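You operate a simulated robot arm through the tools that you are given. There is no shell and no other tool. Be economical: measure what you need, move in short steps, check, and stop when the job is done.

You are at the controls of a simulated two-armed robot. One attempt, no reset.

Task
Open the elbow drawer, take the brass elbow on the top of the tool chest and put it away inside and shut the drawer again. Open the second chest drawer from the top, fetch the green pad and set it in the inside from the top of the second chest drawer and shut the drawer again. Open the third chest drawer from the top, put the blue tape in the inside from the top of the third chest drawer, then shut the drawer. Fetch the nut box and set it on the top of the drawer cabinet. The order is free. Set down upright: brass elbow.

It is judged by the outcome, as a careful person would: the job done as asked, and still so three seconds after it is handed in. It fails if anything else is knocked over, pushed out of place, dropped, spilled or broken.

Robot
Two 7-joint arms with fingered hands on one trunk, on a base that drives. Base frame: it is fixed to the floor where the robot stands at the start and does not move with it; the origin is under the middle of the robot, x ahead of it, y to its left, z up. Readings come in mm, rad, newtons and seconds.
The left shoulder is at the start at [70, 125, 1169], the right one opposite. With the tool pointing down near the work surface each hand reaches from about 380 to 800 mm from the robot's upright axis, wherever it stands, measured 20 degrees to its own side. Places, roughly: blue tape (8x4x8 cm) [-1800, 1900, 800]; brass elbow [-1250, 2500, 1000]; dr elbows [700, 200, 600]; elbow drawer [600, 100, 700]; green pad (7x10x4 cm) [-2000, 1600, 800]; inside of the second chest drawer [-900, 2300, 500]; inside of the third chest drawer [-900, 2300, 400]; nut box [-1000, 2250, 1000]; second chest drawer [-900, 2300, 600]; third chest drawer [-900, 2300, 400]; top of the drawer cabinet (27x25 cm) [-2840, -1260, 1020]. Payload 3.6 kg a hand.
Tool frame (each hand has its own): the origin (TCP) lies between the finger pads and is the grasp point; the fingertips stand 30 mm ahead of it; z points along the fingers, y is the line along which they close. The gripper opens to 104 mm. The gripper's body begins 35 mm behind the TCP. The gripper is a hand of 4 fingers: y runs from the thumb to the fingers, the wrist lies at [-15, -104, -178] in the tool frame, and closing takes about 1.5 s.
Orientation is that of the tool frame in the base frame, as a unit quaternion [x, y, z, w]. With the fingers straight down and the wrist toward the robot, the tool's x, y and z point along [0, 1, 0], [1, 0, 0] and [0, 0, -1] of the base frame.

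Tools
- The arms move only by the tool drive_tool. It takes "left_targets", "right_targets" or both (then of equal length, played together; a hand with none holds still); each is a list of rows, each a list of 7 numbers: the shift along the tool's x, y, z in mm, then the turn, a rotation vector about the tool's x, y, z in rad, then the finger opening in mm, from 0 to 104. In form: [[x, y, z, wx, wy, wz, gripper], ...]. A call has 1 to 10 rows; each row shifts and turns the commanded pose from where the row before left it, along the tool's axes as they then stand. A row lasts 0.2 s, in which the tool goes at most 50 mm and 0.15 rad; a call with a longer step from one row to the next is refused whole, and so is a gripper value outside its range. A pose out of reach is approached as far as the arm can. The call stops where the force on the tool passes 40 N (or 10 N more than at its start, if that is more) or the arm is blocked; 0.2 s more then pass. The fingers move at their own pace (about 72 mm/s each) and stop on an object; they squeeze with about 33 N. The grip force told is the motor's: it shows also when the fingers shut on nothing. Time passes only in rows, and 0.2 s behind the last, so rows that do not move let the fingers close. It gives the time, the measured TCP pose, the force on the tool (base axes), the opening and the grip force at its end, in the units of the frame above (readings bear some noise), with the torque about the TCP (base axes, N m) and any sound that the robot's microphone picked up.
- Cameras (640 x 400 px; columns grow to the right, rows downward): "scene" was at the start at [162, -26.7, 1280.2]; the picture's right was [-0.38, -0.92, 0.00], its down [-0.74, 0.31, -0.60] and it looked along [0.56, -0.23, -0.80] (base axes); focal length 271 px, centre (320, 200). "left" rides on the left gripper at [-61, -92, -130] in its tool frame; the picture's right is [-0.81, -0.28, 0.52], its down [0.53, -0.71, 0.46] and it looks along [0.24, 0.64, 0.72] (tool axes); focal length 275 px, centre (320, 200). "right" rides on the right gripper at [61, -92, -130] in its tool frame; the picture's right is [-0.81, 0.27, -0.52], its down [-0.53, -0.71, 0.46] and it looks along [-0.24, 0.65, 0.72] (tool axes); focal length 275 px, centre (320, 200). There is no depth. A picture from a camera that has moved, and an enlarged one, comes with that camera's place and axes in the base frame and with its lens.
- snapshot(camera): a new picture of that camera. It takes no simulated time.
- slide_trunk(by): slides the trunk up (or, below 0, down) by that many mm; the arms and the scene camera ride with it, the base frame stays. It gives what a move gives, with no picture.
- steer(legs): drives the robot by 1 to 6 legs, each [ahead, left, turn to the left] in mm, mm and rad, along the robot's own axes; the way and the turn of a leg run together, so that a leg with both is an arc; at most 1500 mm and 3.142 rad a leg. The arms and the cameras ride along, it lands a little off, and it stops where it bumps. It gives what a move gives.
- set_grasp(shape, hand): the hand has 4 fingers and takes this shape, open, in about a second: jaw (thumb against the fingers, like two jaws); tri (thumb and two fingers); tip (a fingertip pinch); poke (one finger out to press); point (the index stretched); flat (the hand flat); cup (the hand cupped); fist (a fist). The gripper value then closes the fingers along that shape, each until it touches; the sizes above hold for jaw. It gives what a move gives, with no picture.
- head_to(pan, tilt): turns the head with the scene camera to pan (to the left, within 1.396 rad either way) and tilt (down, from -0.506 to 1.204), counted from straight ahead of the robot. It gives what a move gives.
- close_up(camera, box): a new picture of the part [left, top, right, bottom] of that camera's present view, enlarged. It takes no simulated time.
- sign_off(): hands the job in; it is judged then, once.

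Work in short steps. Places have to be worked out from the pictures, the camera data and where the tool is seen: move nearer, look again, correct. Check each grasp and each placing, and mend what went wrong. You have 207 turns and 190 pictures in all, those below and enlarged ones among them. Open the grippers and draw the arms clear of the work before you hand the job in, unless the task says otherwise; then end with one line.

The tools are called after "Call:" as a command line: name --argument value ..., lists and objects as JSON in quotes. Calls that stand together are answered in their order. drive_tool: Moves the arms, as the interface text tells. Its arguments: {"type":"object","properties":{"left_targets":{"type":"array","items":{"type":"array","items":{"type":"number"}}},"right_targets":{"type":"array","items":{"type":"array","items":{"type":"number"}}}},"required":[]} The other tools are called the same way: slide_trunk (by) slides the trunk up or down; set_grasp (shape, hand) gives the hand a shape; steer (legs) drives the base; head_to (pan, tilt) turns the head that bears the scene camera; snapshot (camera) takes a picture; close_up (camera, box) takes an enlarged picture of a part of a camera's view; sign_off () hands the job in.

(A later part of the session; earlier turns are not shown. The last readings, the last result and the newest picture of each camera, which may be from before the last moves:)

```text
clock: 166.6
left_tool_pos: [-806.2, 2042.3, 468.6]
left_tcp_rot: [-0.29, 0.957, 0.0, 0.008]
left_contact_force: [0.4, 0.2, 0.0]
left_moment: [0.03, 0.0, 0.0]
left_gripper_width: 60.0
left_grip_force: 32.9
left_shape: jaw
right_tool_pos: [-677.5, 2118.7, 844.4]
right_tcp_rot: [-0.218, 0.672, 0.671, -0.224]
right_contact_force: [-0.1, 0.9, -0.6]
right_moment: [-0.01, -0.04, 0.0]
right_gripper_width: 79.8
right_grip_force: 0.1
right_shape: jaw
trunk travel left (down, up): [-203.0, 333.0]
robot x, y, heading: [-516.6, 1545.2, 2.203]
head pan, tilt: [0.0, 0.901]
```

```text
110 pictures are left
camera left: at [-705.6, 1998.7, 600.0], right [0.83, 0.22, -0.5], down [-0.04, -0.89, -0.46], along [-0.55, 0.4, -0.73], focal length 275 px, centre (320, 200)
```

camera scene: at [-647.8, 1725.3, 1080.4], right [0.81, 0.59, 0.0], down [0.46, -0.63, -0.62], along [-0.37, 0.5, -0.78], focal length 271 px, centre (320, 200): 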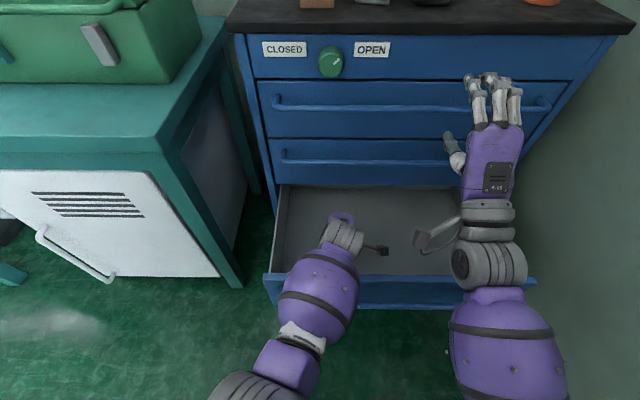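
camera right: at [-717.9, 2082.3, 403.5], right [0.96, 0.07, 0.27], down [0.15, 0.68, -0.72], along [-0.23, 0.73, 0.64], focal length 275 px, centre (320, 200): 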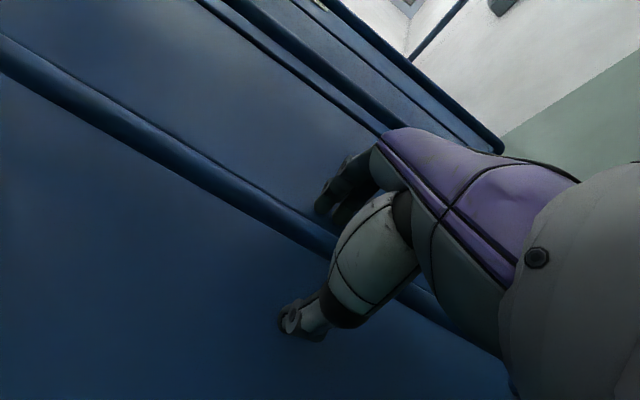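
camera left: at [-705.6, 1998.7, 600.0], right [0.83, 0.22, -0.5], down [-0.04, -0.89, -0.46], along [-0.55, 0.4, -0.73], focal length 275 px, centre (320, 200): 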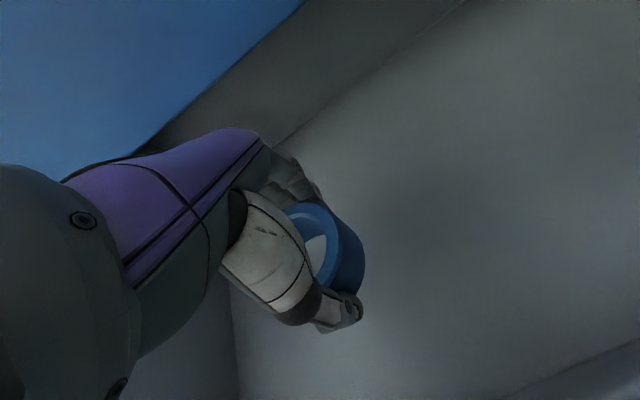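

Continuing slowly down until contact.

Call:
drive_tool --left_targets '[[0, 0, 15, 0, 0, 0, 40], [0, 0, 12, 0, 0, 0, 40], [0, 0, 10, 0, 0, 0, 40], [0, 0, 8, 0, 0, 0, 40], [0, 0, 8, 0, 0, 0, 40], [0, 0, 8, 0, 0, 0, 40], [0, 0, 8, 0, 0, 0, 40]]'

Call:
snapshot --camera "left"

```text
clock: 168.2
left_tool_pos: [-802.2, 2043.0, 400.5]
left_tcp_rot: [-0.292, 0.956, -0.001, 0.009]
left_contact_force: [0.5, -0.9, -0.4]
left_moment: [0.03, 0.0, -0.03]
left_gripper_width: 60.2
left_grip_force: 33.3
left_shape: jaw
right_tool_pos: [-677.4, 2120.5, 843.4]
right_tcp_rot: [-0.218, 0.672, 0.671, -0.224]
right_contact_force: [-0.2, 0.7, 0.0]
right_moment: [-0.02, 0.02, -0.02]
right_gripper_width: 79.7
right_grip_force: 0.0
right_shape: jaw
trunk travel left (down, up): [-203.0, 333.0]
robot x, y, heading: [-515.7, 1544.8, 2.211]
head pan, tilt: [0.0, 0.901]
```

```text
109 pictures are left
camera left: at [-703.5, 1998.8, 531.4], right [0.83, 0.22, -0.5], down [-0.04, -0.89, -0.46], along [-0.55, 0.4, -0.73], focal length 275 px, centre (320, 200)
```

left: 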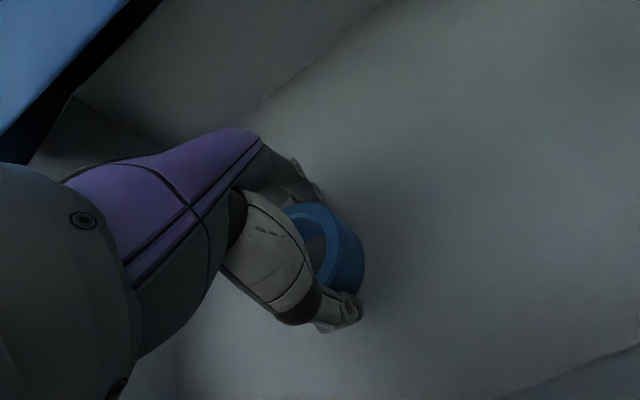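

Close to the floor, but still no contact. A few more small rows.

Call:
drive_tool --left_targets '[[0, 0, 6, 0, 0, 0, 40], [0, 0, 6, 0, 0, 0, 40], [0, 0, 6, 0, 0, 0, 40], [0, 0, 6, 0, 0, 0, 40], [0, 0, 6, 0, 0, 0, 40], [0, 0, 6, 0, 0, 0, 40]]'

Call:
snapshot --camera "left"

```text
clock: 169.3
left_tool_pos: [-806.4, 2053.4, 385.4]
left_tcp_rot: [-0.289, 0.957, 0.013, 0.009]
left_contact_force: [-0.3, -4.3, 18.4]
left_moment: [-0.54, -0.26, -0.07]
left_gripper_width: 58.2
left_grip_force: 33.0
left_shape: jaw
left hand out of reach, approached as far as the arm can: row 5
right_tool_pos: [-677.6, 2119.9, 844.1]
right_tcp_rot: [-0.218, 0.672, 0.671, -0.224]
right_contact_force: [0.2, 0.5, -0.1]
right_moment: [0.02, -0.02, 0.0]
right_gripper_width: 79.7
right_grip_force: 0.1
right_shape: jaw
trunk travel left (down, up): [-203.0, 333.0]
robot x, y, heading: [-515.9, 1548.5, 2.205]
head pan, tilt: [0.0, 0.901]
stopped in row 5 (left hand): the force on the tool passed its limit at 46 N (the readings are from after the stop); the commanded pose is now the measured one
```

```text
108 pictures are left
camera left: at [-704.7, 2006.2, 514.5], right [0.83, 0.24, -0.5], down [-0.04, -0.88, -0.48], along [-0.55, 0.42, -0.72], focal length 275 px, centre (320, 200)
```

left: 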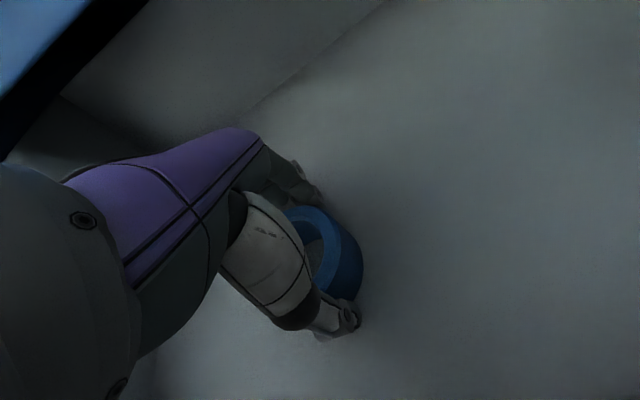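

Contact at z≈385. I open the hand and rise out of the drawer.

Call:
drive_tool --left_targets '[[0, 0, 0, 0, 0, 0, 104], [0, 0, 0, 0, 0, 0, 104], [0, 0, 0, 0, 0, 0, 104], [0, 0, -25, 0, 0, 0, 104], [0, 0, -40, 0, 0, 0, 104], [0, 0, -45, 0, 0, 0, 104], [0, 0, -45, 0, 0, 0, 104], [0, 0, -45, 0, 0, 0, 104], [0, 0, -45, 0, 0, 0, 104], [0, 0, -45, 0, 0, 0, 104]]'

Call:
snapshot --camera "left"

```text
clock: 171.5
left_tool_pos: [-807.5, 2043.5, 670.6]
left_tcp_rot: [-0.289, 0.957, 0.009, 0.009]
left_contact_force: [-0.3, -0.3, 0.1]
left_moment: [-0.01, 0.02, 0.03]
left_gripper_width: 103.7
left_grip_force: 0.2
left_shape: jaw
right_tool_pos: [-677.4, 2118.3, 843.4]
right_tcp_rot: [-0.218, 0.672, 0.671, -0.224]
right_contact_force: [0.6, 0.4, -0.4]
right_moment: [-0.03, 0.01, 0.01]
right_gripper_width: 80.1
right_grip_force: 0.0
right_shape: jaw
trunk travel left (down, up): [-203.0, 333.0]
robot x, y, heading: [-515.8, 1549.2, 2.206]
head pan, tilt: [0.0, 0.901]
```

```text
107 pictures are left
camera left: at [-706.3, 1998.3, 802.0], right [0.83, 0.23, -0.5], down [-0.04, -0.88, -0.47], along [-0.55, 0.42, -0.72], focal length 275 px, centre (320, 200)
```

left: 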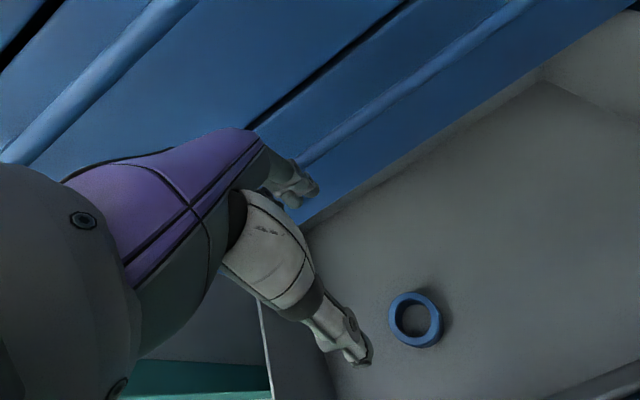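

The tape lies in drawer 3. I move the left hand up and left, back off, and lower the closed right hand for pushing.

Call:
drive_tool --left_targets '[[0, 0, -40, 0, 0, 0, 104], [0, 0, -40, 0, 0, 0, 104], [30, 0, -35, 0, 0, 0, 104], [30, 0, -35, 0, 0, 0, 104], [30, 0, -35, 0, 0, 0, 104], [30, 0, -35, 0, 0, 0, 104]]'

Call:
steer --legs '[[-230, 0, 0]]'

Call:
slide_trunk --by -190

Call:
drive_tool --right_targets '[[0, -40, 0, 0, 0, 0, 20], [0, -40, 0, 0, 0, 0, 0], [0, -40, 0, 0, 0, 0, 0], [0, -40, 0, 0, 0, 0, 0], [0, -38, 0, 0, 0, 0, 0]]'

Call:
snapshot --camera "scene"

```text
clock: 172.9
left_tool_pos: [-921.6, 1991.2, 868.1]
left_tcp_rot: [-0.289, 0.957, 0.01, 0.008]
left_contact_force: [-0.5, -0.3, 0.7]
left_moment: [0.0, 0.03, 0.0]
left_gripper_width: 103.7
left_grip_force: 0.1
left_shape: jaw
left hand out of reach, approached as far as the arm can: row 5, 6
right_tool_pos: [-678.5, 2119.7, 843.8]
right_tcp_rot: [-0.217, 0.672, 0.671, -0.224]
right_contact_force: [-0.5, -0.5, -0.2]
right_moment: [0.0, 0.0, 0.03]
right_gripper_width: 79.7
right_grip_force: 0.1
right_shape: jaw
trunk travel left (down, up): [-203.0, 333.0]
robot x, y, heading: [-516.0, 1547.9, 2.206]
head pan, tilt: [0.0, 0.901]
```

```text
clock: 174.6
left_tool_pos: [-784.7, 1805.3, 868.1]
left_tcp_rot: [-0.29, 0.957, 0.009, 0.007]
left_contact_force: [0.2, -0.1, 0.2]
left_moment: [0.03, -0.02, 0.02]
left_gripper_width: 103.9
left_grip_force: 0.0
left_shape: jaw
right_tool_pos: [-542.4, 1933.3, 843.1]
right_tcp_rot: [-0.217, 0.672, 0.671, -0.224]
right_contact_force: [0.1, -0.4, -0.1]
right_moment: [0.02, 0.02, 0.01]
right_gripper_width: 80.0
right_grip_force: 0.1
right_shape: jaw
trunk travel left (down, up): [-203.0, 333.0]
robot x, y, heading: [-377.9, 1361.5, 2.207]
head pan, tilt: [0.0, 0.901]
```

```text
clock: 176.7
left_tool_pos: [-805.4, 1834.2, 606.7]
left_tcp_rot: [-0.291, 0.955, -0.057, 0.03]
left_contact_force: [-0.4, 0.5, 0.1]
left_moment: [0.0, -0.01, 0.0]
left_gripper_width: 103.8
left_grip_force: 0.0
left_shape: jaw
right_tool_pos: [-542.8, 1933.6, 653.6]
right_tcp_rot: [-0.218, 0.672, 0.671, -0.224]
right_contact_force: [0.6, 0.0, -0.2]
right_moment: [-0.03, 0.0, 0.02]
right_gripper_width: 79.8
right_grip_force: 0.0
right_shape: jaw
trunk travel left (down, up): [-13.0, 523.0]
robot x, y, heading: [-382.2, 1361.4, 2.202]
head pan, tilt: [0.0, 0.901]
```

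```text
clock: 177.9
left_tool_pos: [-804.6, 1832.4, 605.1]
left_tcp_rot: [-0.291, 0.955, -0.057, 0.03]
left_contact_force: [-0.1, -0.4, -0.3]
left_moment: [-0.01, -0.01, 0.01]
left_gripper_width: 103.7
left_grip_force: 0.1
left_shape: jaw
right_tool_pos: [-542.9, 1933.5, 455.3]
right_tcp_rot: [-0.218, 0.672, 0.671, -0.224]
right_contact_force: [-0.9, 0.1, -0.2]
right_moment: [0.05, -0.02, -0.02]
right_gripper_width: 0.2
right_grip_force: 32.9
right_shape: jaw
trunk travel left (down, up): [-13.0, 523.0]
robot x, y, heading: [-381.6, 1360.4, 2.203]
head pan, tilt: [0.0, 0.901]
```

```text
106 pictures are left
camera scene: at [-548.3, 1590.0, 881.3], right [0.8, 0.59, 0.0], down [0.47, -0.63, -0.62], along [-0.37, 0.5, -0.78], focal length 271 px, centre (320, 200)
```

scene: 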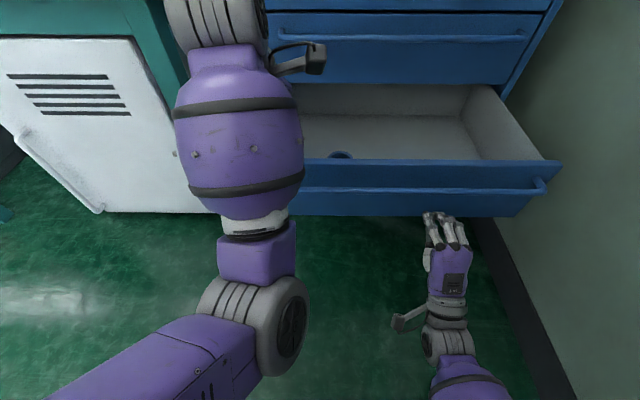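

Ready: fist at z=455 before the panel. I drive 180 mm ahead, then extend the right arm to close it.

Call:
steer --legs '[[180, 0, 0]]'

Call:
drive_tool --right_targets '[[0, 0, 30, 0, 0, 0, 0], [0, 0, 30, 0, 0, 0, 0], [0, 0, 30, 0, 0, 0, 0], [0, 0, 25, 0, 0, 0, 0], [0, 0, 20, 0, 0, 0, 0], [0, 0, 20, 0, 0, 0, 0], [0, 0, 20, 0, 0, 0, 0]]'

Call:
snapshot --camera "scene"

```text
clock: 179.4
left_tool_pos: [-911.6, 1972.7, 607.1]
left_tcp_rot: [-0.293, 0.954, -0.056, 0.031]
left_contact_force: [0.2, -0.9, -0.1]
left_moment: [-0.03, 0.02, 0.03]
left_gripper_width: 103.8
left_grip_force: 0.0
left_shape: jaw
right_tool_pos: [-650.2, 2072.7, 455.8]
right_tcp_rot: [-0.219, 0.672, 0.671, -0.226]
right_contact_force: [1.1, -0.5, -0.1]
right_moment: [-0.01, 0.0, 0.0]
right_gripper_width: 0.0
right_grip_force: 33.1
right_shape: jaw
trunk travel left (down, up): [-13.0, 523.0]
robot x, y, heading: [-485.0, 1502.4, 2.213]
head pan, tilt: [0.0, 0.901]
```

```text
clock: 181.0
left_tool_pos: [-910.6, 1972.5, 606.2]
left_tcp_rot: [-0.293, 0.954, -0.058, 0.031]
left_contact_force: [-0.6, 0.0, 0.2]
left_moment: [-0.05, -0.01, -0.01]
left_gripper_width: 103.6
left_grip_force: 0.1
left_shape: jaw
right_tool_pos: [-750.0, 2206.7, 446.7]
right_tcp_rot: [-0.221, 0.677, 0.666, -0.223]
right_contact_force: [3.4, -6.4, -8.2]
right_moment: [0.14, 0.25, -0.07]
right_gripper_width: 0.0
right_grip_force: 33.2
right_shape: jaw
trunk travel left (down, up): [-13.0, 523.0]
robot x, y, heading: [-480.8, 1500.9, 2.208]
head pan, tilt: [0.0, 0.901]
stopped in row 7 (right hand): the force on the tool passed its limit at 56 N (the readings are from after the stop); the commanded pose is now the measured one
```

```text
105 pictures are left
camera scene: at [-653.1, 1730.1, 881.2], right [0.8, 0.6, 0.0], down [0.47, -0.63, -0.62], along [-0.37, 0.5, -0.78], focal length 271 px, centre (320, 200)
```

scene: 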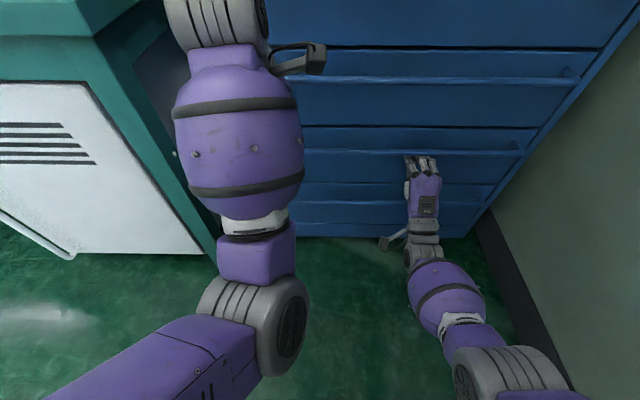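

Drawer 3 is shut (same contact depth as drawer 2). I retract, back off, and raise the trunk to deal with the chest top.

Call:
drive_tool --right_targets '[[0, 0, -30, 0, 0, 0, 0], [0, 0, -40, 0, 0, 0, 40], [0, 0, -40, 0, 0, 0, 80], [0, 0, -40, 0, 0, 0, 104]]'

Call:
steer --legs '[[-250, 0, 0]]'

Call:
slide_trunk --by 510

Call:
head_to --pan 0.0 --tilt 0.7

Call:
snapshot --camera "scene"

```text
clock: 182.0
left_tool_pos: [-910.9, 1971.7, 606.9]
left_tcp_rot: [-0.293, 0.954, -0.057, 0.032]
left_contact_force: [0.3, -0.4, 0.7]
left_moment: [0.02, 0.03, -0.04]
left_gripper_width: 103.9
left_grip_force: 0.0
left_shape: jaw
right_tool_pos: [-662.0, 2087.6, 450.2]
right_tcp_rot: [-0.22, 0.675, 0.668, -0.224]
right_contact_force: [0.5, 0.6, -0.4]
right_moment: [0.02, 0.0, 0.02]
right_gripper_width: 76.7
right_grip_force: 0.0
right_shape: jaw
trunk travel left (down, up): [-13.0, 523.0]
robot x, y, heading: [-484.6, 1502.7, 2.211]
head pan, tilt: [0.0, 0.901]
```

```text
clock: 183.8
left_tool_pos: [-761.7, 1772.7, 606.3]
left_tcp_rot: [-0.292, 0.954, -0.057, 0.032]
left_contact_force: [-0.8, 0.4, -0.1]
left_moment: [-0.01, -0.01, 0.01]
left_gripper_width: 103.7
left_grip_force: 0.1
left_shape: jaw
right_tool_pos: [-514.3, 1887.6, 448.7]
right_tcp_rot: [-0.22, 0.674, 0.669, -0.223]
right_contact_force: [0.0, -0.1, -0.6]
right_moment: [0.01, 0.02, -0.02]
right_gripper_width: 103.6
right_grip_force: 0.1
right_shape: jaw
trunk travel left (down, up): [-13.0, 523.0]
robot x, y, heading: [-336.8, 1302.9, 2.206]
head pan, tilt: [0.0, 0.901]
```

```text
refused: 510 is not a number from -400 to 400
```

```text
clock: 184.6
left_tool_pos: [-761.3, 1771.8, 606.0]
left_tcp_rot: [-0.292, 0.954, -0.057, 0.031]
left_contact_force: [-0.2, 0.6, 0.0]
left_moment: [-0.02, 0.0, 0.0]
left_gripper_width: 103.8
left_grip_force: 0.1
left_shape: jaw
right_tool_pos: [-513.8, 1887.9, 449.7]
right_tcp_rot: [-0.22, 0.674, 0.668, -0.224]
right_contact_force: [0.2, -1.4, 0.5]
right_moment: [0.02, 0.02, 0.0]
right_gripper_width: 103.3
right_grip_force: 0.1
right_shape: jaw
trunk travel left (down, up): [-13.0, 523.0]
robot x, y, heading: [-335.9, 1305.8, 2.209]
head pan, tilt: [0.0, 0.7]
```

```text
104 pictures are left
camera scene: at [-510.0, 1537.6, 897.4], right [0.8, 0.6, 0.0], down [0.38, -0.52, -0.76], along [-0.46, 0.61, -0.64], focal length 271 px, centre (320, 200)
```

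scene: 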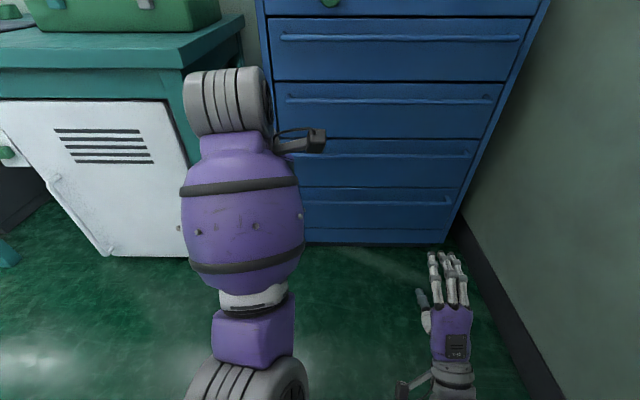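

All drawers are shut. I raise the trunk in two goes and pitch the right hand down again.

Call:
slide_trunk --by 390

Call:
slide_trunk --by 120

Call:
drive_tool --right_targets '[[0, 25, 0, 0.15, 0, 0, 104], [0, 25, 0, 0.15, 0, 0, 104], [0, 25, 0, 0.15, 0, 0, 104], [0, 15, -10, 0.15, 0, 0, 104], [0, 15, -10, 0.15, 0, 0, 104], [0, 15, -10, 0.15, 0, 0, 104], [0, 0, -20, 0.15, 0, 0, 104], [0, 0, -20, 0.15, 0, 0, 104], [0, 0, -20, 0.15, 0, 0, 104], [0, 0, -20, 0.15, 0, 0, 104]]' --left_targets '[[0, 0, 0, -0.06, 0, 0, 104], [0, 0, 0, -0.06, 0, 0, 104], [0, 0, 0, 0, 0, 0, 104], [0, 0, 0, 0, 0, 0, 104], [0, 0, 0, 0, 0, 0, 104], [0, 0, 0, 0, 0, 0, 104], [0, 0, 0, 0, 0, 0, 104], [0, 0, 0, 0, 0, 0, 104], [0, 0, 0, 0, 0, 0, 104], [0, 0, 0, 0, 0, 0, 104]]'

Call:
head_to --pan 0.05 --tilt 0.5

Call:
snapshot --camera "scene"

```text
clock: 188.3
left_tool_pos: [-762.6, 1772.3, 996.0]
left_tcp_rot: [-0.292, 0.954, -0.057, 0.031]
left_contact_force: [-0.2, 0.4, 0.7]
left_moment: [-0.01, -0.02, 0.03]
left_gripper_width: 103.7
left_grip_force: 0.1
left_shape: jaw
right_tool_pos: [-514.7, 1886.3, 838.9]
right_tcp_rot: [-0.22, 0.676, 0.667, -0.224]
right_contact_force: [-0.3, -0.7, -0.2]
right_moment: [-0.03, 0.02, 0.04]
right_gripper_width: 103.9
right_grip_force: 0.0
right_shape: jaw
trunk travel left (down, up): [-403.0, 133.0]
robot x, y, heading: [-331.5, 1300.3, 2.209]
head pan, tilt: [0.0, 0.7]
```

```text
clock: 189.8
left_tool_pos: [-762.5, 1772.7, 1114.2]
left_tcp_rot: [-0.292, 0.954, -0.058, 0.032]
left_contact_force: [-0.6, -0.3, -0.7]
left_moment: [-0.03, -0.03, -0.02]
left_gripper_width: 104.1
left_grip_force: 0.1
left_shape: jaw
right_tool_pos: [-514.0, 1887.7, 959.0]
right_tcp_rot: [-0.22, 0.676, 0.667, -0.223]
right_contact_force: [-0.2, -0.5, -0.6]
right_moment: [-0.01, 0.05, 0.03]
right_gripper_width: 103.3
right_grip_force: 0.0
right_shape: jaw
trunk travel left (down, up): [-523.0, 13.0]
robot x, y, heading: [-335.2, 1299.3, 2.211]
head pan, tilt: [0.0, 0.7]
```

```text
clock: 192.0
left_tool_pos: [-762.3, 1772.3, 1116.5]
left_tcp_rot: [-0.293, 0.956, 0.0, 0.014]
left_contact_force: [-1.3, -0.4, 0.6]
left_moment: [-0.01, 0.01, -0.01]
left_gripper_width: 103.9
left_grip_force: 0.1
left_shape: jaw
right_tool_pos: [-502.2, 1871.9, 1158.4]
right_tcp_rot: [-0.314, 0.949, 0.029, -0.013]
right_contact_force: [-0.1, 0.1, -0.3]
right_moment: [-0.01, -0.01, 0.03]
right_gripper_width: 103.8
right_grip_force: 0.1
right_shape: jaw
trunk travel left (down, up): [-523.0, 13.0]
robot x, y, heading: [-335.8, 1302.4, 2.202]
head pan, tilt: [0.0, 0.7]
```

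```text
clock: 192.7
left_tool_pos: [-760.8, 1772.8, 1116.9]
left_tcp_rot: [-0.293, 0.956, 0.0, 0.014]
left_contact_force: [-0.5, 0.2, 0.7]
left_moment: [-0.01, -0.01, 0.0]
left_gripper_width: 103.8
left_grip_force: 0.0
left_shape: jaw
right_tool_pos: [-501.5, 1870.8, 1159.0]
right_tcp_rot: [-0.313, 0.949, 0.029, -0.015]
right_contact_force: [0.5, -0.1, -1.8]
right_moment: [0.03, 0.0, 0.01]
right_gripper_width: 103.9
right_grip_force: 0.0
right_shape: jaw
trunk travel left (down, up): [-523.0, 13.0]
robot x, y, heading: [-336.0, 1303.9, 2.207]
head pan, tilt: [0.051, 0.499]
```

```text
103 pictures are left
camera scene: at [-404.9, 1388.2, 1451.6], right [0.77, 0.64, 0.0], down [0.3, -0.37, -0.88], along [-0.56, 0.68, -0.48], focal length 271 px, centre (320, 200)
```

scene: 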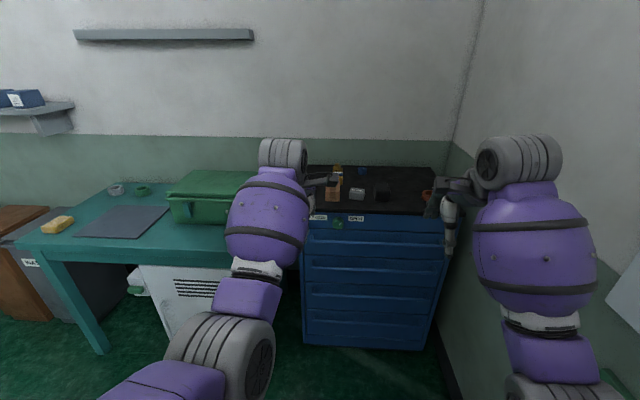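

I drive 450 mm ahead, so that both hand cameras and the head look closely at the chest top.

Call:
steer --legs '[[450, 0, 0]]'

Call:
head_to --pan 0.0 --tilt 0.75

Call:
snapshot --camera "scene"

Call:
snapshot --camera "left"

Call:
snapshot --camera "right"

```text
clock: 195.5
left_tool_pos: [-1033.5, 2142.3, 1116.8]
left_tcp_rot: [-0.293, 0.956, 0.001, 0.014]
left_contact_force: [0.2, 0.5, -0.7]
left_moment: [-0.03, 0.04, -0.01]
left_gripper_width: 104.0
left_grip_force: 0.0
left_shape: jaw
right_tool_pos: [-773.6, 2240.9, 1158.6]
right_tcp_rot: [-0.312, 0.949, 0.029, -0.015]
right_contact_force: [0.0, 0.3, -0.8]
right_moment: [0.0, 0.0, 0.03]
right_gripper_width: 103.8
right_grip_force: 0.1
right_shape: jaw
trunk travel left (down, up): [-523.0, 13.0]
robot x, y, heading: [-607.1, 1671.1, 2.206]
head pan, tilt: [0.051, 0.499]
```

```text
clock: 196.3
left_tool_pos: [-1032.5, 2142.3, 1116.7]
left_tcp_rot: [-0.292, 0.956, 0.002, 0.013]
left_contact_force: [0.5, -0.3, -0.2]
left_moment: [-0.03, -0.03, 0.01]
left_gripper_width: 103.8
left_grip_force: 0.2
left_shape: jaw
right_tool_pos: [-772.8, 2240.3, 1157.7]
right_tcp_rot: [-0.313, 0.949, 0.03, -0.014]
right_contact_force: [0.0, 0.3, 0.7]
right_moment: [-0.02, -0.03, -0.01]
right_gripper_width: 104.0
right_grip_force: 0.1
right_shape: jaw
trunk travel left (down, up): [-523.0, 13.0]
robot x, y, heading: [-609.1, 1673.3, 2.205]
head pan, tilt: [0.0, 0.75]
```

```text
102 pictures are left
camera scene: at [-668.9, 1753.1, 1429.7], right [0.8, 0.59, 0.0], down [0.4, -0.55, -0.73], along [-0.43, 0.59, -0.68], focal length 271 px, centre (320, 200)
```

scene: 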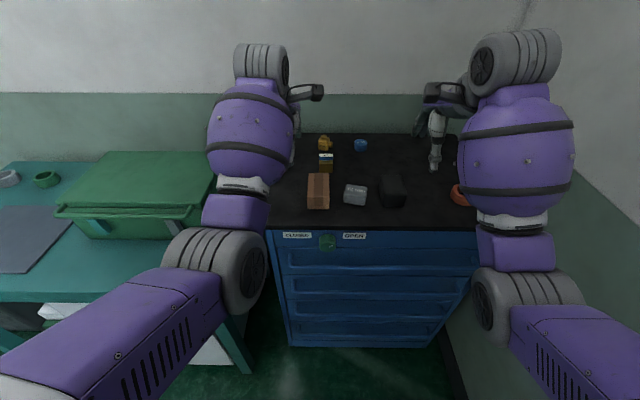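

```text
101 pictures are left
camera left: at [-933.9, 2097.9, 1249.2], right [0.84, 0.23, -0.49], down [-0.03, -0.88, -0.47], along [-0.54, 0.41, -0.73], focal length 275 px, centre (320, 200)
```

left: 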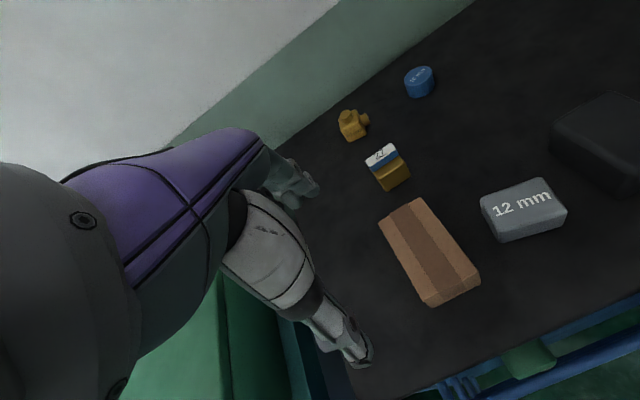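

```text
100 pictures are left
camera right: at [-761.5, 2123.7, 1283.7], right [0.51, 0.68, 0.53], down [0.83, -0.23, -0.5], along [-0.22, 0.7, -0.68], focal length 275 px, centre (320, 200)
```

right: 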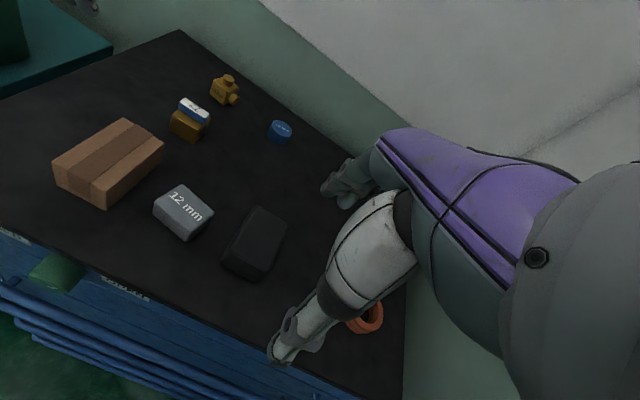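

I judge the grey "12 mm" box to be the nut box (labelled like the other fittings). The elbow stands near (-1142,2420) with its side stub pointing right, so gripping front-to-back suits; I drive 200 mm closer and bring the left hand over it.

Call:
steer --legs '[[200, 0, 0]]'

Call:
drive_tool --left_targets '[[-30, 25, 0, 0, 0, 0, 104], [-30, 25, 0, 0, 0, 0, 104], [-17, 25, 0, 0, 0, 0, 104]]'

Call:
snapshot --camera "left"

Call:
snapshot --camera "scene"

```text
clock: 197.9
left_tool_pos: [-1149.4, 2301.3, 1116.8]
left_tcp_rot: [-0.292, 0.956, 0.0, 0.014]
left_contact_force: [-0.5, -0.2, -0.5]
left_moment: [-0.03, -0.01, -0.01]
left_gripper_width: 103.7
left_grip_force: 0.1
left_shape: jaw
right_tool_pos: [-889.9, 2399.9, 1158.2]
right_tcp_rot: [-0.312, 0.949, 0.029, -0.013]
right_contact_force: [-0.8, 0.8, 0.6]
right_moment: [-0.03, 0.03, -0.01]
right_gripper_width: 103.7
right_grip_force: 0.0
right_shape: jaw
trunk travel left (down, up): [-523.0, 13.0]
robot x, y, heading: [-722.9, 1829.5, 2.211]
head pan, tilt: [0.0, 0.75]
```

```text
clock: 198.7
left_tool_pos: [-1123.0, 2394.3, 1120.0]
left_tcp_rot: [-0.293, 0.956, 0.002, 0.013]
left_contact_force: [-0.1, 0.4, 0.3]
left_moment: [0.0, 0.02, 0.0]
left_gripper_width: 104.2
left_grip_force: 0.1
left_shape: jaw
left hand out of reach, approached as far as the arm can: row 3
right_tool_pos: [-888.5, 2397.5, 1159.0]
right_tcp_rot: [-0.312, 0.949, 0.03, -0.014]
right_contact_force: [0.2, -0.2, -0.3]
right_moment: [0.01, -0.01, -0.02]
right_gripper_width: 103.8
right_grip_force: 0.1
right_shape: jaw
trunk travel left (down, up): [-523.0, 13.0]
robot x, y, heading: [-723.4, 1826.7, 2.207]
head pan, tilt: [0.0, 0.75]
```

```text
99 pictures are left
camera left: at [-1024.0, 2350.1, 1251.8], right [0.84, 0.23, -0.49], down [-0.03, -0.88, -0.47], along [-0.54, 0.41, -0.73], focal length 275 px, centre (320, 200)
```

left: 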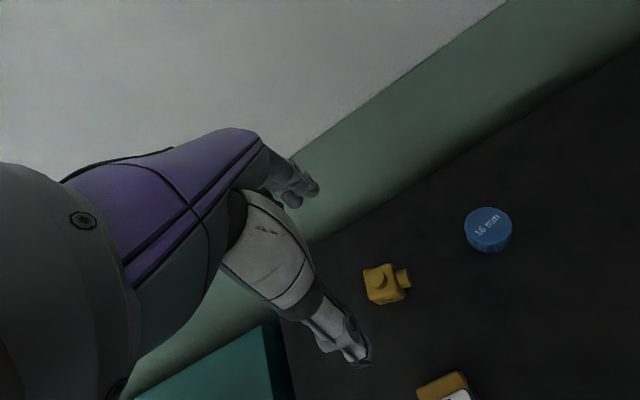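

```text
98 pictures are left
camera scene: at [-785.4, 1911.2, 1429.7], right [0.8, 0.59, 0.0], down [0.4, -0.55, -0.73], along [-0.43, 0.59, -0.68], focal length 271 px, centre (320, 200)
```

scene: 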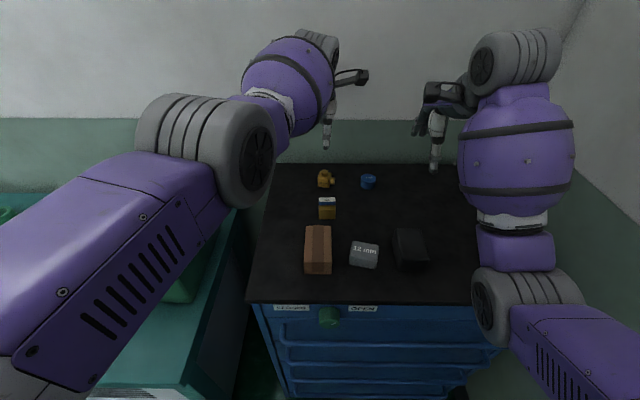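

The elbow body centre is at about (-1137,2413), z≈930. I drive 40 mm closer for reach, then line up and lower partly.

Call:
steer --legs '[[40, 0, 0]]'

Call:
drive_tool --left_targets '[[0, -15, 30, 0, 0, 0, 104], [0, 0, 35, 0, 0, 0, 104]]'

Call:
snapshot --camera "left"

Call:
close_up --camera "scene" --box '[260, 100, 420, 300]'

```text
clock: 199.5
left_tool_pos: [-1146.7, 2427.8, 1118.9]
left_tcp_rot: [-0.291, 0.957, 0.001, 0.014]
left_contact_force: [0.4, 0.1, -0.1]
left_moment: [-0.01, 0.01, 0.04]
left_gripper_width: 104.0
left_grip_force: 0.1
left_shape: jaw
right_tool_pos: [-912.8, 2430.5, 1159.4]
right_tcp_rot: [-0.313, 0.949, 0.029, -0.014]
right_contact_force: [0.0, -0.1, -0.8]
right_moment: [0.02, 0.01, 0.01]
right_gripper_width: 103.9
right_grip_force: 0.0
right_shape: jaw
trunk travel left (down, up): [-523.0, 13.0]
robot x, y, heading: [-750.6, 1859.3, 2.204]
head pan, tilt: [0.0, 0.75]
```

```text
clock: 200.1
left_tool_pos: [-1136.3, 2415.8, 1053.4]
left_tcp_rot: [-0.292, 0.956, 0.001, 0.013]
left_contact_force: [0.6, -0.4, 1.0]
left_moment: [-0.02, 0.0, 0.0]
left_gripper_width: 103.9
left_grip_force: 0.1
left_shape: jaw
right_tool_pos: [-912.6, 2431.0, 1158.7]
right_tcp_rot: [-0.312, 0.95, 0.028, -0.014]
right_contact_force: [-0.2, 0.2, 0.3]
right_moment: [-0.01, -0.03, 0.02]
right_gripper_width: 103.5
right_grip_force: 0.1
right_shape: jaw
trunk travel left (down, up): [-523.0, 13.0]
robot x, y, heading: [-751.0, 1862.5, 2.205]
head pan, tilt: [0.0, 0.75]
```

```text
97 pictures are left
camera left: at [-1037.5, 2372.6, 1185.4], right [0.84, 0.23, -0.49], down [-0.03, -0.88, -0.47], along [-0.54, 0.41, -0.73], focal length 275 px, centre (320, 200)
```

left: 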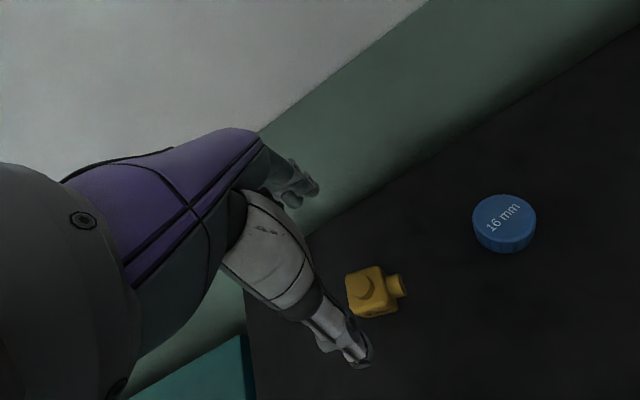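

```text
2.00 times, centred on (340, 200) of scene
camera zoom: at [-810.0, 1944.7, 1429.5], right [0.81, 0.59, 0.0], down [0.4, -0.55, -0.73], along [-0.43, 0.59, -0.68], focal length 542 px, centre (280, 200)
```

zoom: 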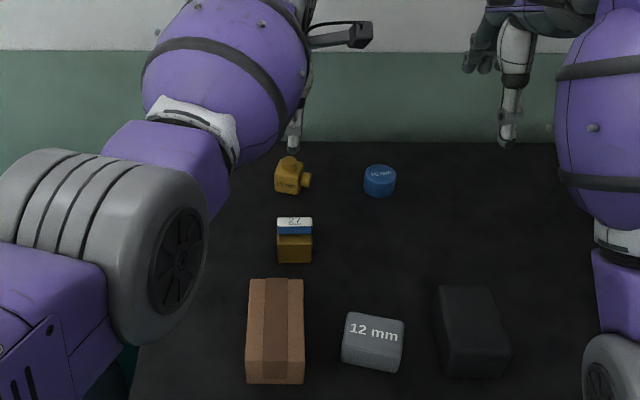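

Alignment is within a few mm. I descend to z≈970, then in small rows to about 948.

Call:
drive_tool --left_targets '[[4, 0, 35, 0, 0, 0, 104], [0, 0, 30, 0, 0, 0, 104], [0, 0, 18, 0, 0, 0, 104]]'

Call:
snapshot --camera "left"

Call:
close_up --camera "scene" --box '[280, 120, 380, 220]'

```text
clock: 200.9
left_tool_pos: [-1136.5, 2410.0, 972.6]
left_tcp_rot: [-0.291, 0.957, 0.001, 0.013]
left_contact_force: [0.0, 0.6, 0.9]
left_moment: [0.03, 0.05, -0.06]
left_gripper_width: 103.8
left_grip_force: 0.1
left_shape: jaw
left hand out of reach, approached as far as the arm can: row 3
right_tool_pos: [-913.3, 2430.8, 1158.6]
right_tcp_rot: [-0.312, 0.949, 0.029, -0.014]
right_contact_force: [-0.2, 0.3, 0.8]
right_moment: [-0.02, 0.01, 0.0]
right_gripper_width: 104.0
right_grip_force: 0.0
right_shape: jaw
trunk travel left (down, up): [-523.0, 13.0]
robot x, y, heading: [-750.3, 1856.7, 2.201]
head pan, tilt: [0.0, 0.75]
```

```text
95 pictures are left
camera left: at [-1037.7, 2365.3, 1104.0], right [0.84, 0.23, -0.49], down [-0.03, -0.88, -0.47], along [-0.54, 0.41, -0.73], focal length 275 px, centre (320, 200)
```

left: 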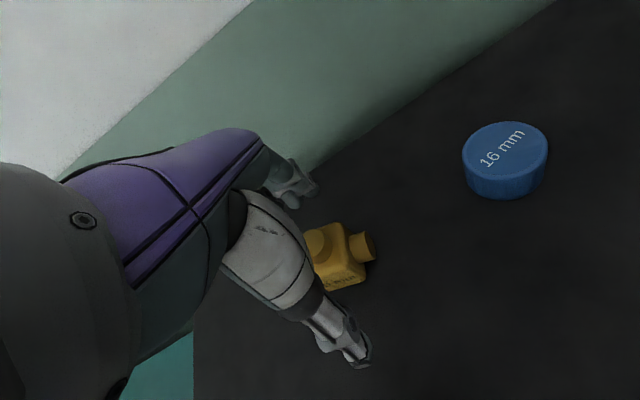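

```text
4.00 times, centred on (330, 170) of scene
camera zoom: at [-809.4, 1943.6, 1429.7], right [0.81, 0.59, 0.0], down [0.4, -0.55, -0.73], along [-0.43, 0.59, -0.68], focal length 1083 px, centre (280, 320)
```

zoom: 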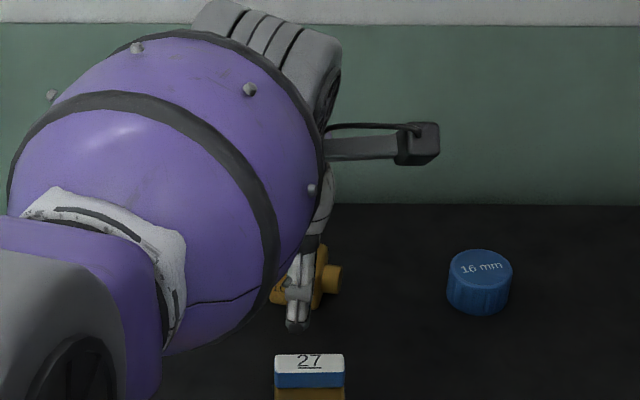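

The arm is at its reach limit, so I lower the last bit with the trunk.

Call:
slide_trunk --by -22

Call:
snapshot --camera "left"

```text
clock: 201.6
left_tool_pos: [-1136.1, 2408.9, 950.1]
left_tcp_rot: [-0.291, 0.957, 0.001, 0.014]
left_contact_force: [1.1, -1.6, 9.2]
left_moment: [0.36, 0.36, 0.0]
left_gripper_width: 103.0
left_grip_force: 0.1
left_shape: jaw
right_tool_pos: [-912.6, 2430.5, 1138.2]
right_tcp_rot: [-0.312, 0.949, 0.03, -0.015]
right_contact_force: [-0.3, 0.3, 0.7]
right_moment: [-0.03, 0.02, 0.01]
right_gripper_width: 103.5
right_grip_force: 0.1
right_shape: jaw
trunk travel left (down, up): [-501.0, 35.0]
robot x, y, heading: [-745.6, 1861.4, 2.206]
head pan, tilt: [0.0, 0.75]
```

```text
93 pictures are left
camera left: at [-1037.8, 2364.8, 1082.2], right [0.84, 0.23, -0.49], down [-0.03, -0.88, -0.47], along [-0.54, 0.41, -0.73], focal length 275 px, centre (320, 200)
```

left: 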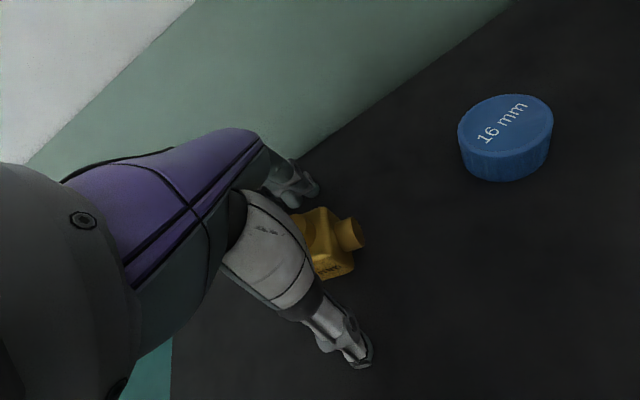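

The fingertips touch the chest top lightly with the elbow between thumb and fingers. I rise 4 mm and close gently.

Call:
drive_tool --left_targets '[[0, 0, -4, 0, 0, 0, 90], [0, 0, 0, 0, 0, 0, 60], [0, 0, 0, 0, 0, 0, 40], [0, 0, 0, 0, 0, 0, 20], [0, 0, 0, 0, 0, 0, 20], [0, 0, 0, 0, 0, 0, 20], [0, 0, 0, 0, 0, 0, 20]]'

Call:
snapshot --camera "left"

```text
clock: 203.2
left_tool_pos: [-1136.2, 2408.8, 953.6]
left_tcp_rot: [-0.292, 0.956, 0.0, 0.013]
left_contact_force: [-0.5, -0.3, 0.7]
left_moment: [0.02, -0.01, -0.01]
left_gripper_width: 31.2
left_grip_force: 32.7
left_shape: jaw
right_tool_pos: [-912.6, 2429.4, 1136.7]
right_tcp_rot: [-0.313, 0.949, 0.029, -0.014]
right_contact_force: [-0.7, 0.0, -0.7]
right_moment: [0.02, 0.01, -0.03]
right_gripper_width: 103.6
right_grip_force: 0.1
right_shape: jaw
trunk travel left (down, up): [-501.0, 35.0]
robot x, y, heading: [-749.4, 1859.5, 2.208]
head pan, tilt: [0.0, 0.75]
```

```text
92 pictures are left
camera left: at [-1038.2, 2365.5, 1085.5], right [0.84, 0.23, -0.49], down [-0.03, -0.88, -0.47], along [-0.54, 0.41, -0.73], focal length 275 px, centre (320, 200)
```

left: 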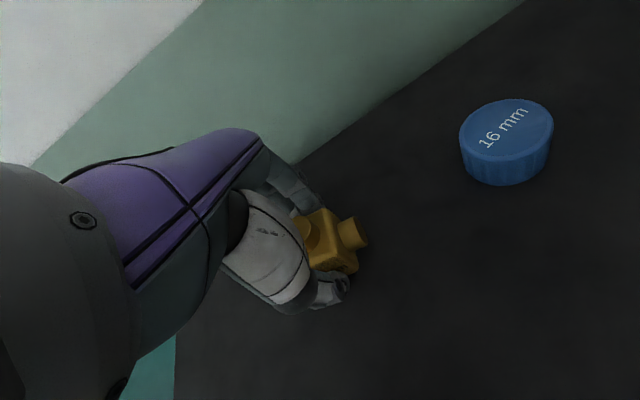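

The elbow is gripped upright (opening 31). I lift it and check.

Call:
drive_tool --left_targets '[[0, 0, -20, 0, 0, 0, 15], [0, 0, -35, 0, 0, 0, 15], [0, 0, -40, 0, 0, 0, 15], [0, 0, -40, 0, 0, 0, 15], [0, -20, -40, 0, 0, 0, 15]]'

Call:
snapshot --camera "left"

Call:
snapshot --camera "scene"

```text
clock: 204.4
left_tool_pos: [-1129.8, 2389.9, 1129.6]
left_tcp_rot: [-0.291, 0.956, 0.002, 0.014]
left_contact_force: [-0.2, 0.0, -2.0]
left_moment: [0.03, 0.03, -0.01]
left_gripper_width: 31.3
left_grip_force: 33.0
left_shape: jaw
right_tool_pos: [-911.6, 2429.9, 1136.0]
right_tcp_rot: [-0.312, 0.95, 0.029, -0.014]
right_contact_force: [0.9, 0.3, -0.3]
right_moment: [0.03, 0.02, 0.0]
right_gripper_width: 103.6
right_grip_force: 0.1
right_shape: jaw
trunk travel left (down, up): [-501.0, 35.0]
robot x, y, heading: [-750.0, 1861.5, 2.207]
head pan, tilt: [0.0, 0.75]
```

```text
91 pictures are left
camera left: at [-1030.8, 2345.5, 1260.9], right [0.84, 0.23, -0.49], down [-0.03, -0.88, -0.47], along [-0.54, 0.41, -0.73], focal length 275 px, centre (320, 200)
```

left: 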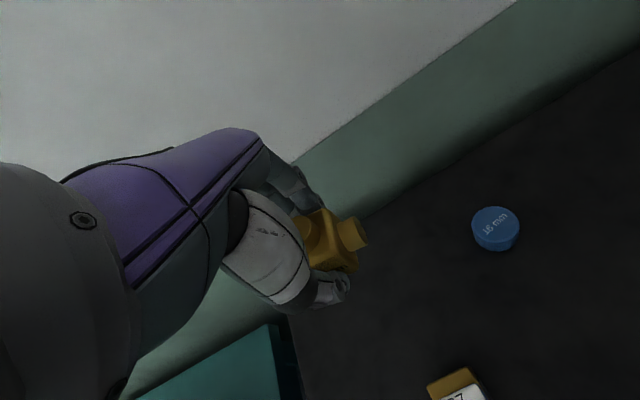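

```text
90 pictures are left
camera scene: at [-822.3, 1961.5, 1406.5], right [0.81, 0.59, 0.0], down [0.4, -0.55, -0.73], along [-0.43, 0.59, -0.68], focal length 271 px, centre (320, 200)
```

scene: 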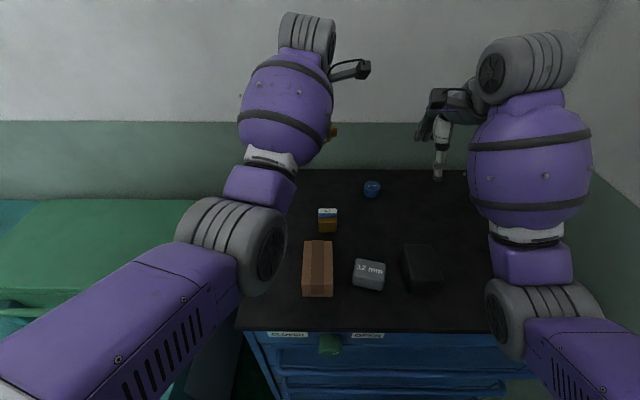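

The elbow is in the left hand. The grey nut box is at about (-915,2250), turned ~23°; I back off 120 mm and bring the right hand above it, turned to match.

Call:
steer --legs '[[-120, 0, 0]]'

Call:
drive_tool --right_targets '[[30, -6, 0, 0.06, 0, 0, 104], [30, -6, 0, 0, 0, 0.08, 104], [30, -6, 0, 0, 0, 0.08, 104], [15, -6, 0, 0, 0, 0.07, 104], [0, 0, 25, 0, 0, 0, 104], [0, 0, 25, 0, 0, 0, 104]]'

Call:
snapshot --camera "right"

Call:
snapshot --camera "scene"

```text
clock: 205.7
left_tool_pos: [-1060.9, 2292.8, 1127.8]
left_tcp_rot: [-0.294, 0.956, 0.0, 0.014]
left_contact_force: [-1.2, 0.1, -2.7]
left_moment: [-0.02, 0.02, 0.01]
left_gripper_width: 31.2
left_grip_force: 33.1
left_shape: jaw
right_tool_pos: [-841.7, 2333.8, 1135.7]
right_tcp_rot: [-0.313, 0.949, 0.029, -0.015]
right_contact_force: [-0.2, -1.1, 0.4]
right_moment: [-0.02, 0.01, 0.0]
right_gripper_width: 103.9
right_grip_force: 0.0
right_shape: jaw
trunk travel left (down, up): [-501.0, 35.0]
robot x, y, heading: [-676.5, 1763.8, 2.21]
head pan, tilt: [0.0, 0.75]
```

```text
clock: 206.8
left_tool_pos: [-1065.9, 2289.1, 1119.4]
left_tcp_rot: [-0.297, 0.955, -0.007, 0.014]
left_contact_force: [0.3, -0.3, -2.0]
left_moment: [-0.02, 0.01, -0.01]
left_gripper_width: 31.6
left_grip_force: 33.5
left_shape: jaw
right_tool_pos: [-915.7, 2257.8, 1127.1]
right_tcp_rot: [-0.199, 0.98, 0.006, -0.012]
right_contact_force: [-0.5, -0.3, 0.2]
right_moment: [0.0, 0.0, -0.01]
right_gripper_width: 103.9
right_grip_force: 0.1
right_shape: jaw
trunk travel left (down, up): [-501.0, 35.0]
robot x, y, heading: [-676.8, 1763.9, 2.201]
head pan, tilt: [0.0, 0.75]
stopped in row 5 (right hand): the force on the tool passed its limit at 65 N (the readings are from after the stop); the commanded pose is now the measured one
```

```text
89 pictures are left
camera right: at [-932.9, 2148.1, 1256.7], right [0.65, 0.57, 0.51], down [0.76, -0.45, -0.48], along [-0.05, 0.69, -0.72], focal length 275 px, centre (320, 200)
```

right: 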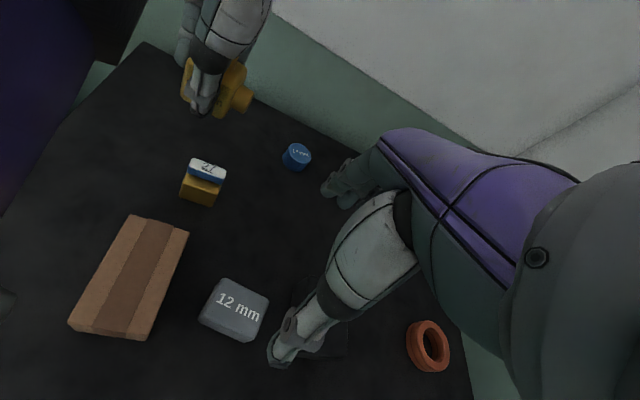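

```text
88 pictures are left
camera scene: at [-752.2, 1865.2, 1406.3], right [0.8, 0.6, 0.0], down [0.41, -0.55, -0.73], along [-0.43, 0.59, -0.68], focal length 271 px, centre (320, 200)
```

scene: 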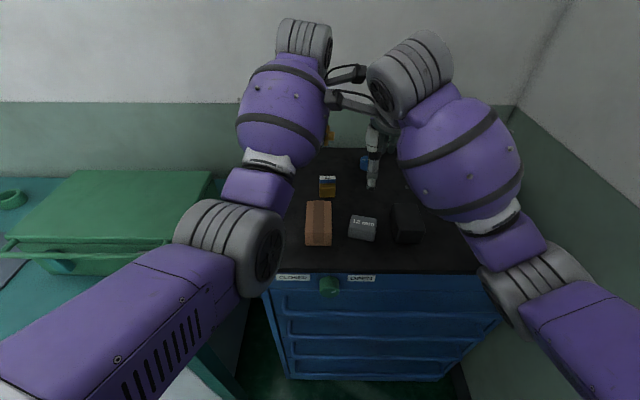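

The two hand cameras bumped lightly; the right hand is right above the grey box. I move the left hand (elbow still held) away to the left first.

Call:
drive_tool --left_targets '[[30, 0, -10, 0, 0, 0, 15], [35, 0, -10, 0, 0, 0, 15], [35, 0, 0, 0, 0, 0, 15], [35, 0, 0, 0, 0, 0, 15], [20, 0, 0, 0, 0, 0, 15]]'

Call:
drive_tool --right_targets '[[0, -4, 30, 0, 0, 0, 104], [0, -4, 35, 0, 0, 0, 104], [0, 0, 35, 0, 0, 0, 104]]'

Call:
snapshot --camera "right"

Call:
snapshot --camera "scene"

```text
clock: 208.0
left_tool_pos: [-1193.0, 2200.2, 1137.5]
left_tcp_rot: [-0.296, 0.955, -0.006, 0.015]
left_contact_force: [-0.3, -0.4, -1.4]
left_moment: [0.03, -0.03, 0.01]
left_gripper_width: 31.4
left_grip_force: 32.6
left_shape: jaw
right_tool_pos: [-915.8, 2258.0, 1125.4]
right_tcp_rot: [-0.2, 0.98, 0.005, -0.012]
right_contact_force: [0.3, -0.7, -0.3]
right_moment: [-0.02, -0.02, 0.0]
right_gripper_width: 103.5
right_grip_force: 0.1
right_shape: jaw
trunk travel left (down, up): [-501.0, 35.0]
robot x, y, heading: [-678.0, 1765.6, 2.21]
head pan, tilt: [0.0, 0.75]
```

```text
clock: 208.8
left_tool_pos: [-1192.1, 2200.0, 1137.7]
left_tcp_rot: [-0.298, 0.954, -0.007, 0.015]
left_contact_force: [0.2, -0.5, -3.1]
left_moment: [-0.01, 0.01, 0.0]
left_gripper_width: 31.4
left_grip_force: 32.7
left_shape: jaw
right_tool_pos: [-914.9, 2251.6, 1026.0]
right_tcp_rot: [-0.198, 0.98, 0.005, -0.011]
right_contact_force: [0.6, 0.3, -0.3]
right_moment: [0.01, -0.01, -0.02]
right_gripper_width: 103.7
right_grip_force: 0.0
right_shape: jaw
trunk travel left (down, up): [-501.0, 35.0]
robot x, y, heading: [-674.6, 1761.7, 2.207]
head pan, tilt: [0.0, 0.75]
```

```text
87 pictures are left
camera right: at [-931.4, 2142.2, 1155.4], right [0.65, 0.57, 0.51], down [0.76, -0.44, -0.48], along [-0.05, 0.69, -0.72], focal length 275 px, centre (320, 200)
```

right: 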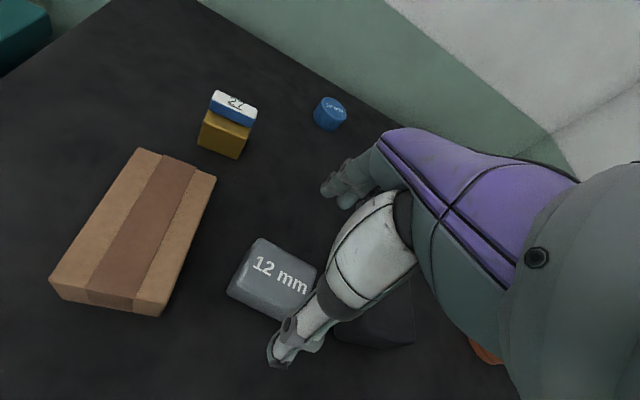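

```text
86 pictures are left
camera scene: at [-751.8, 1865.4, 1406.3], right [0.8, 0.59, 0.0], down [0.41, -0.55, -0.73], along [-0.43, 0.59, -0.68], focal length 271 px, centre (320, 200)
```

scene: 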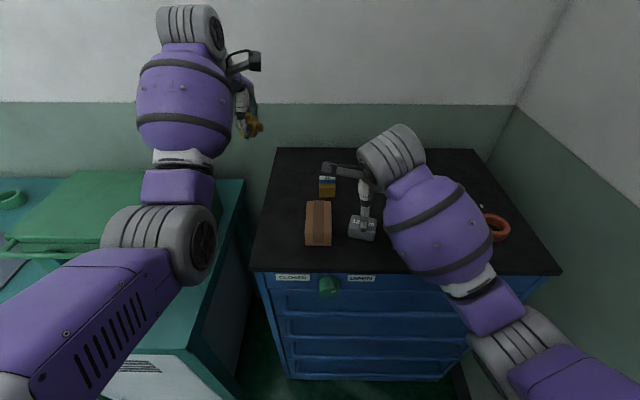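

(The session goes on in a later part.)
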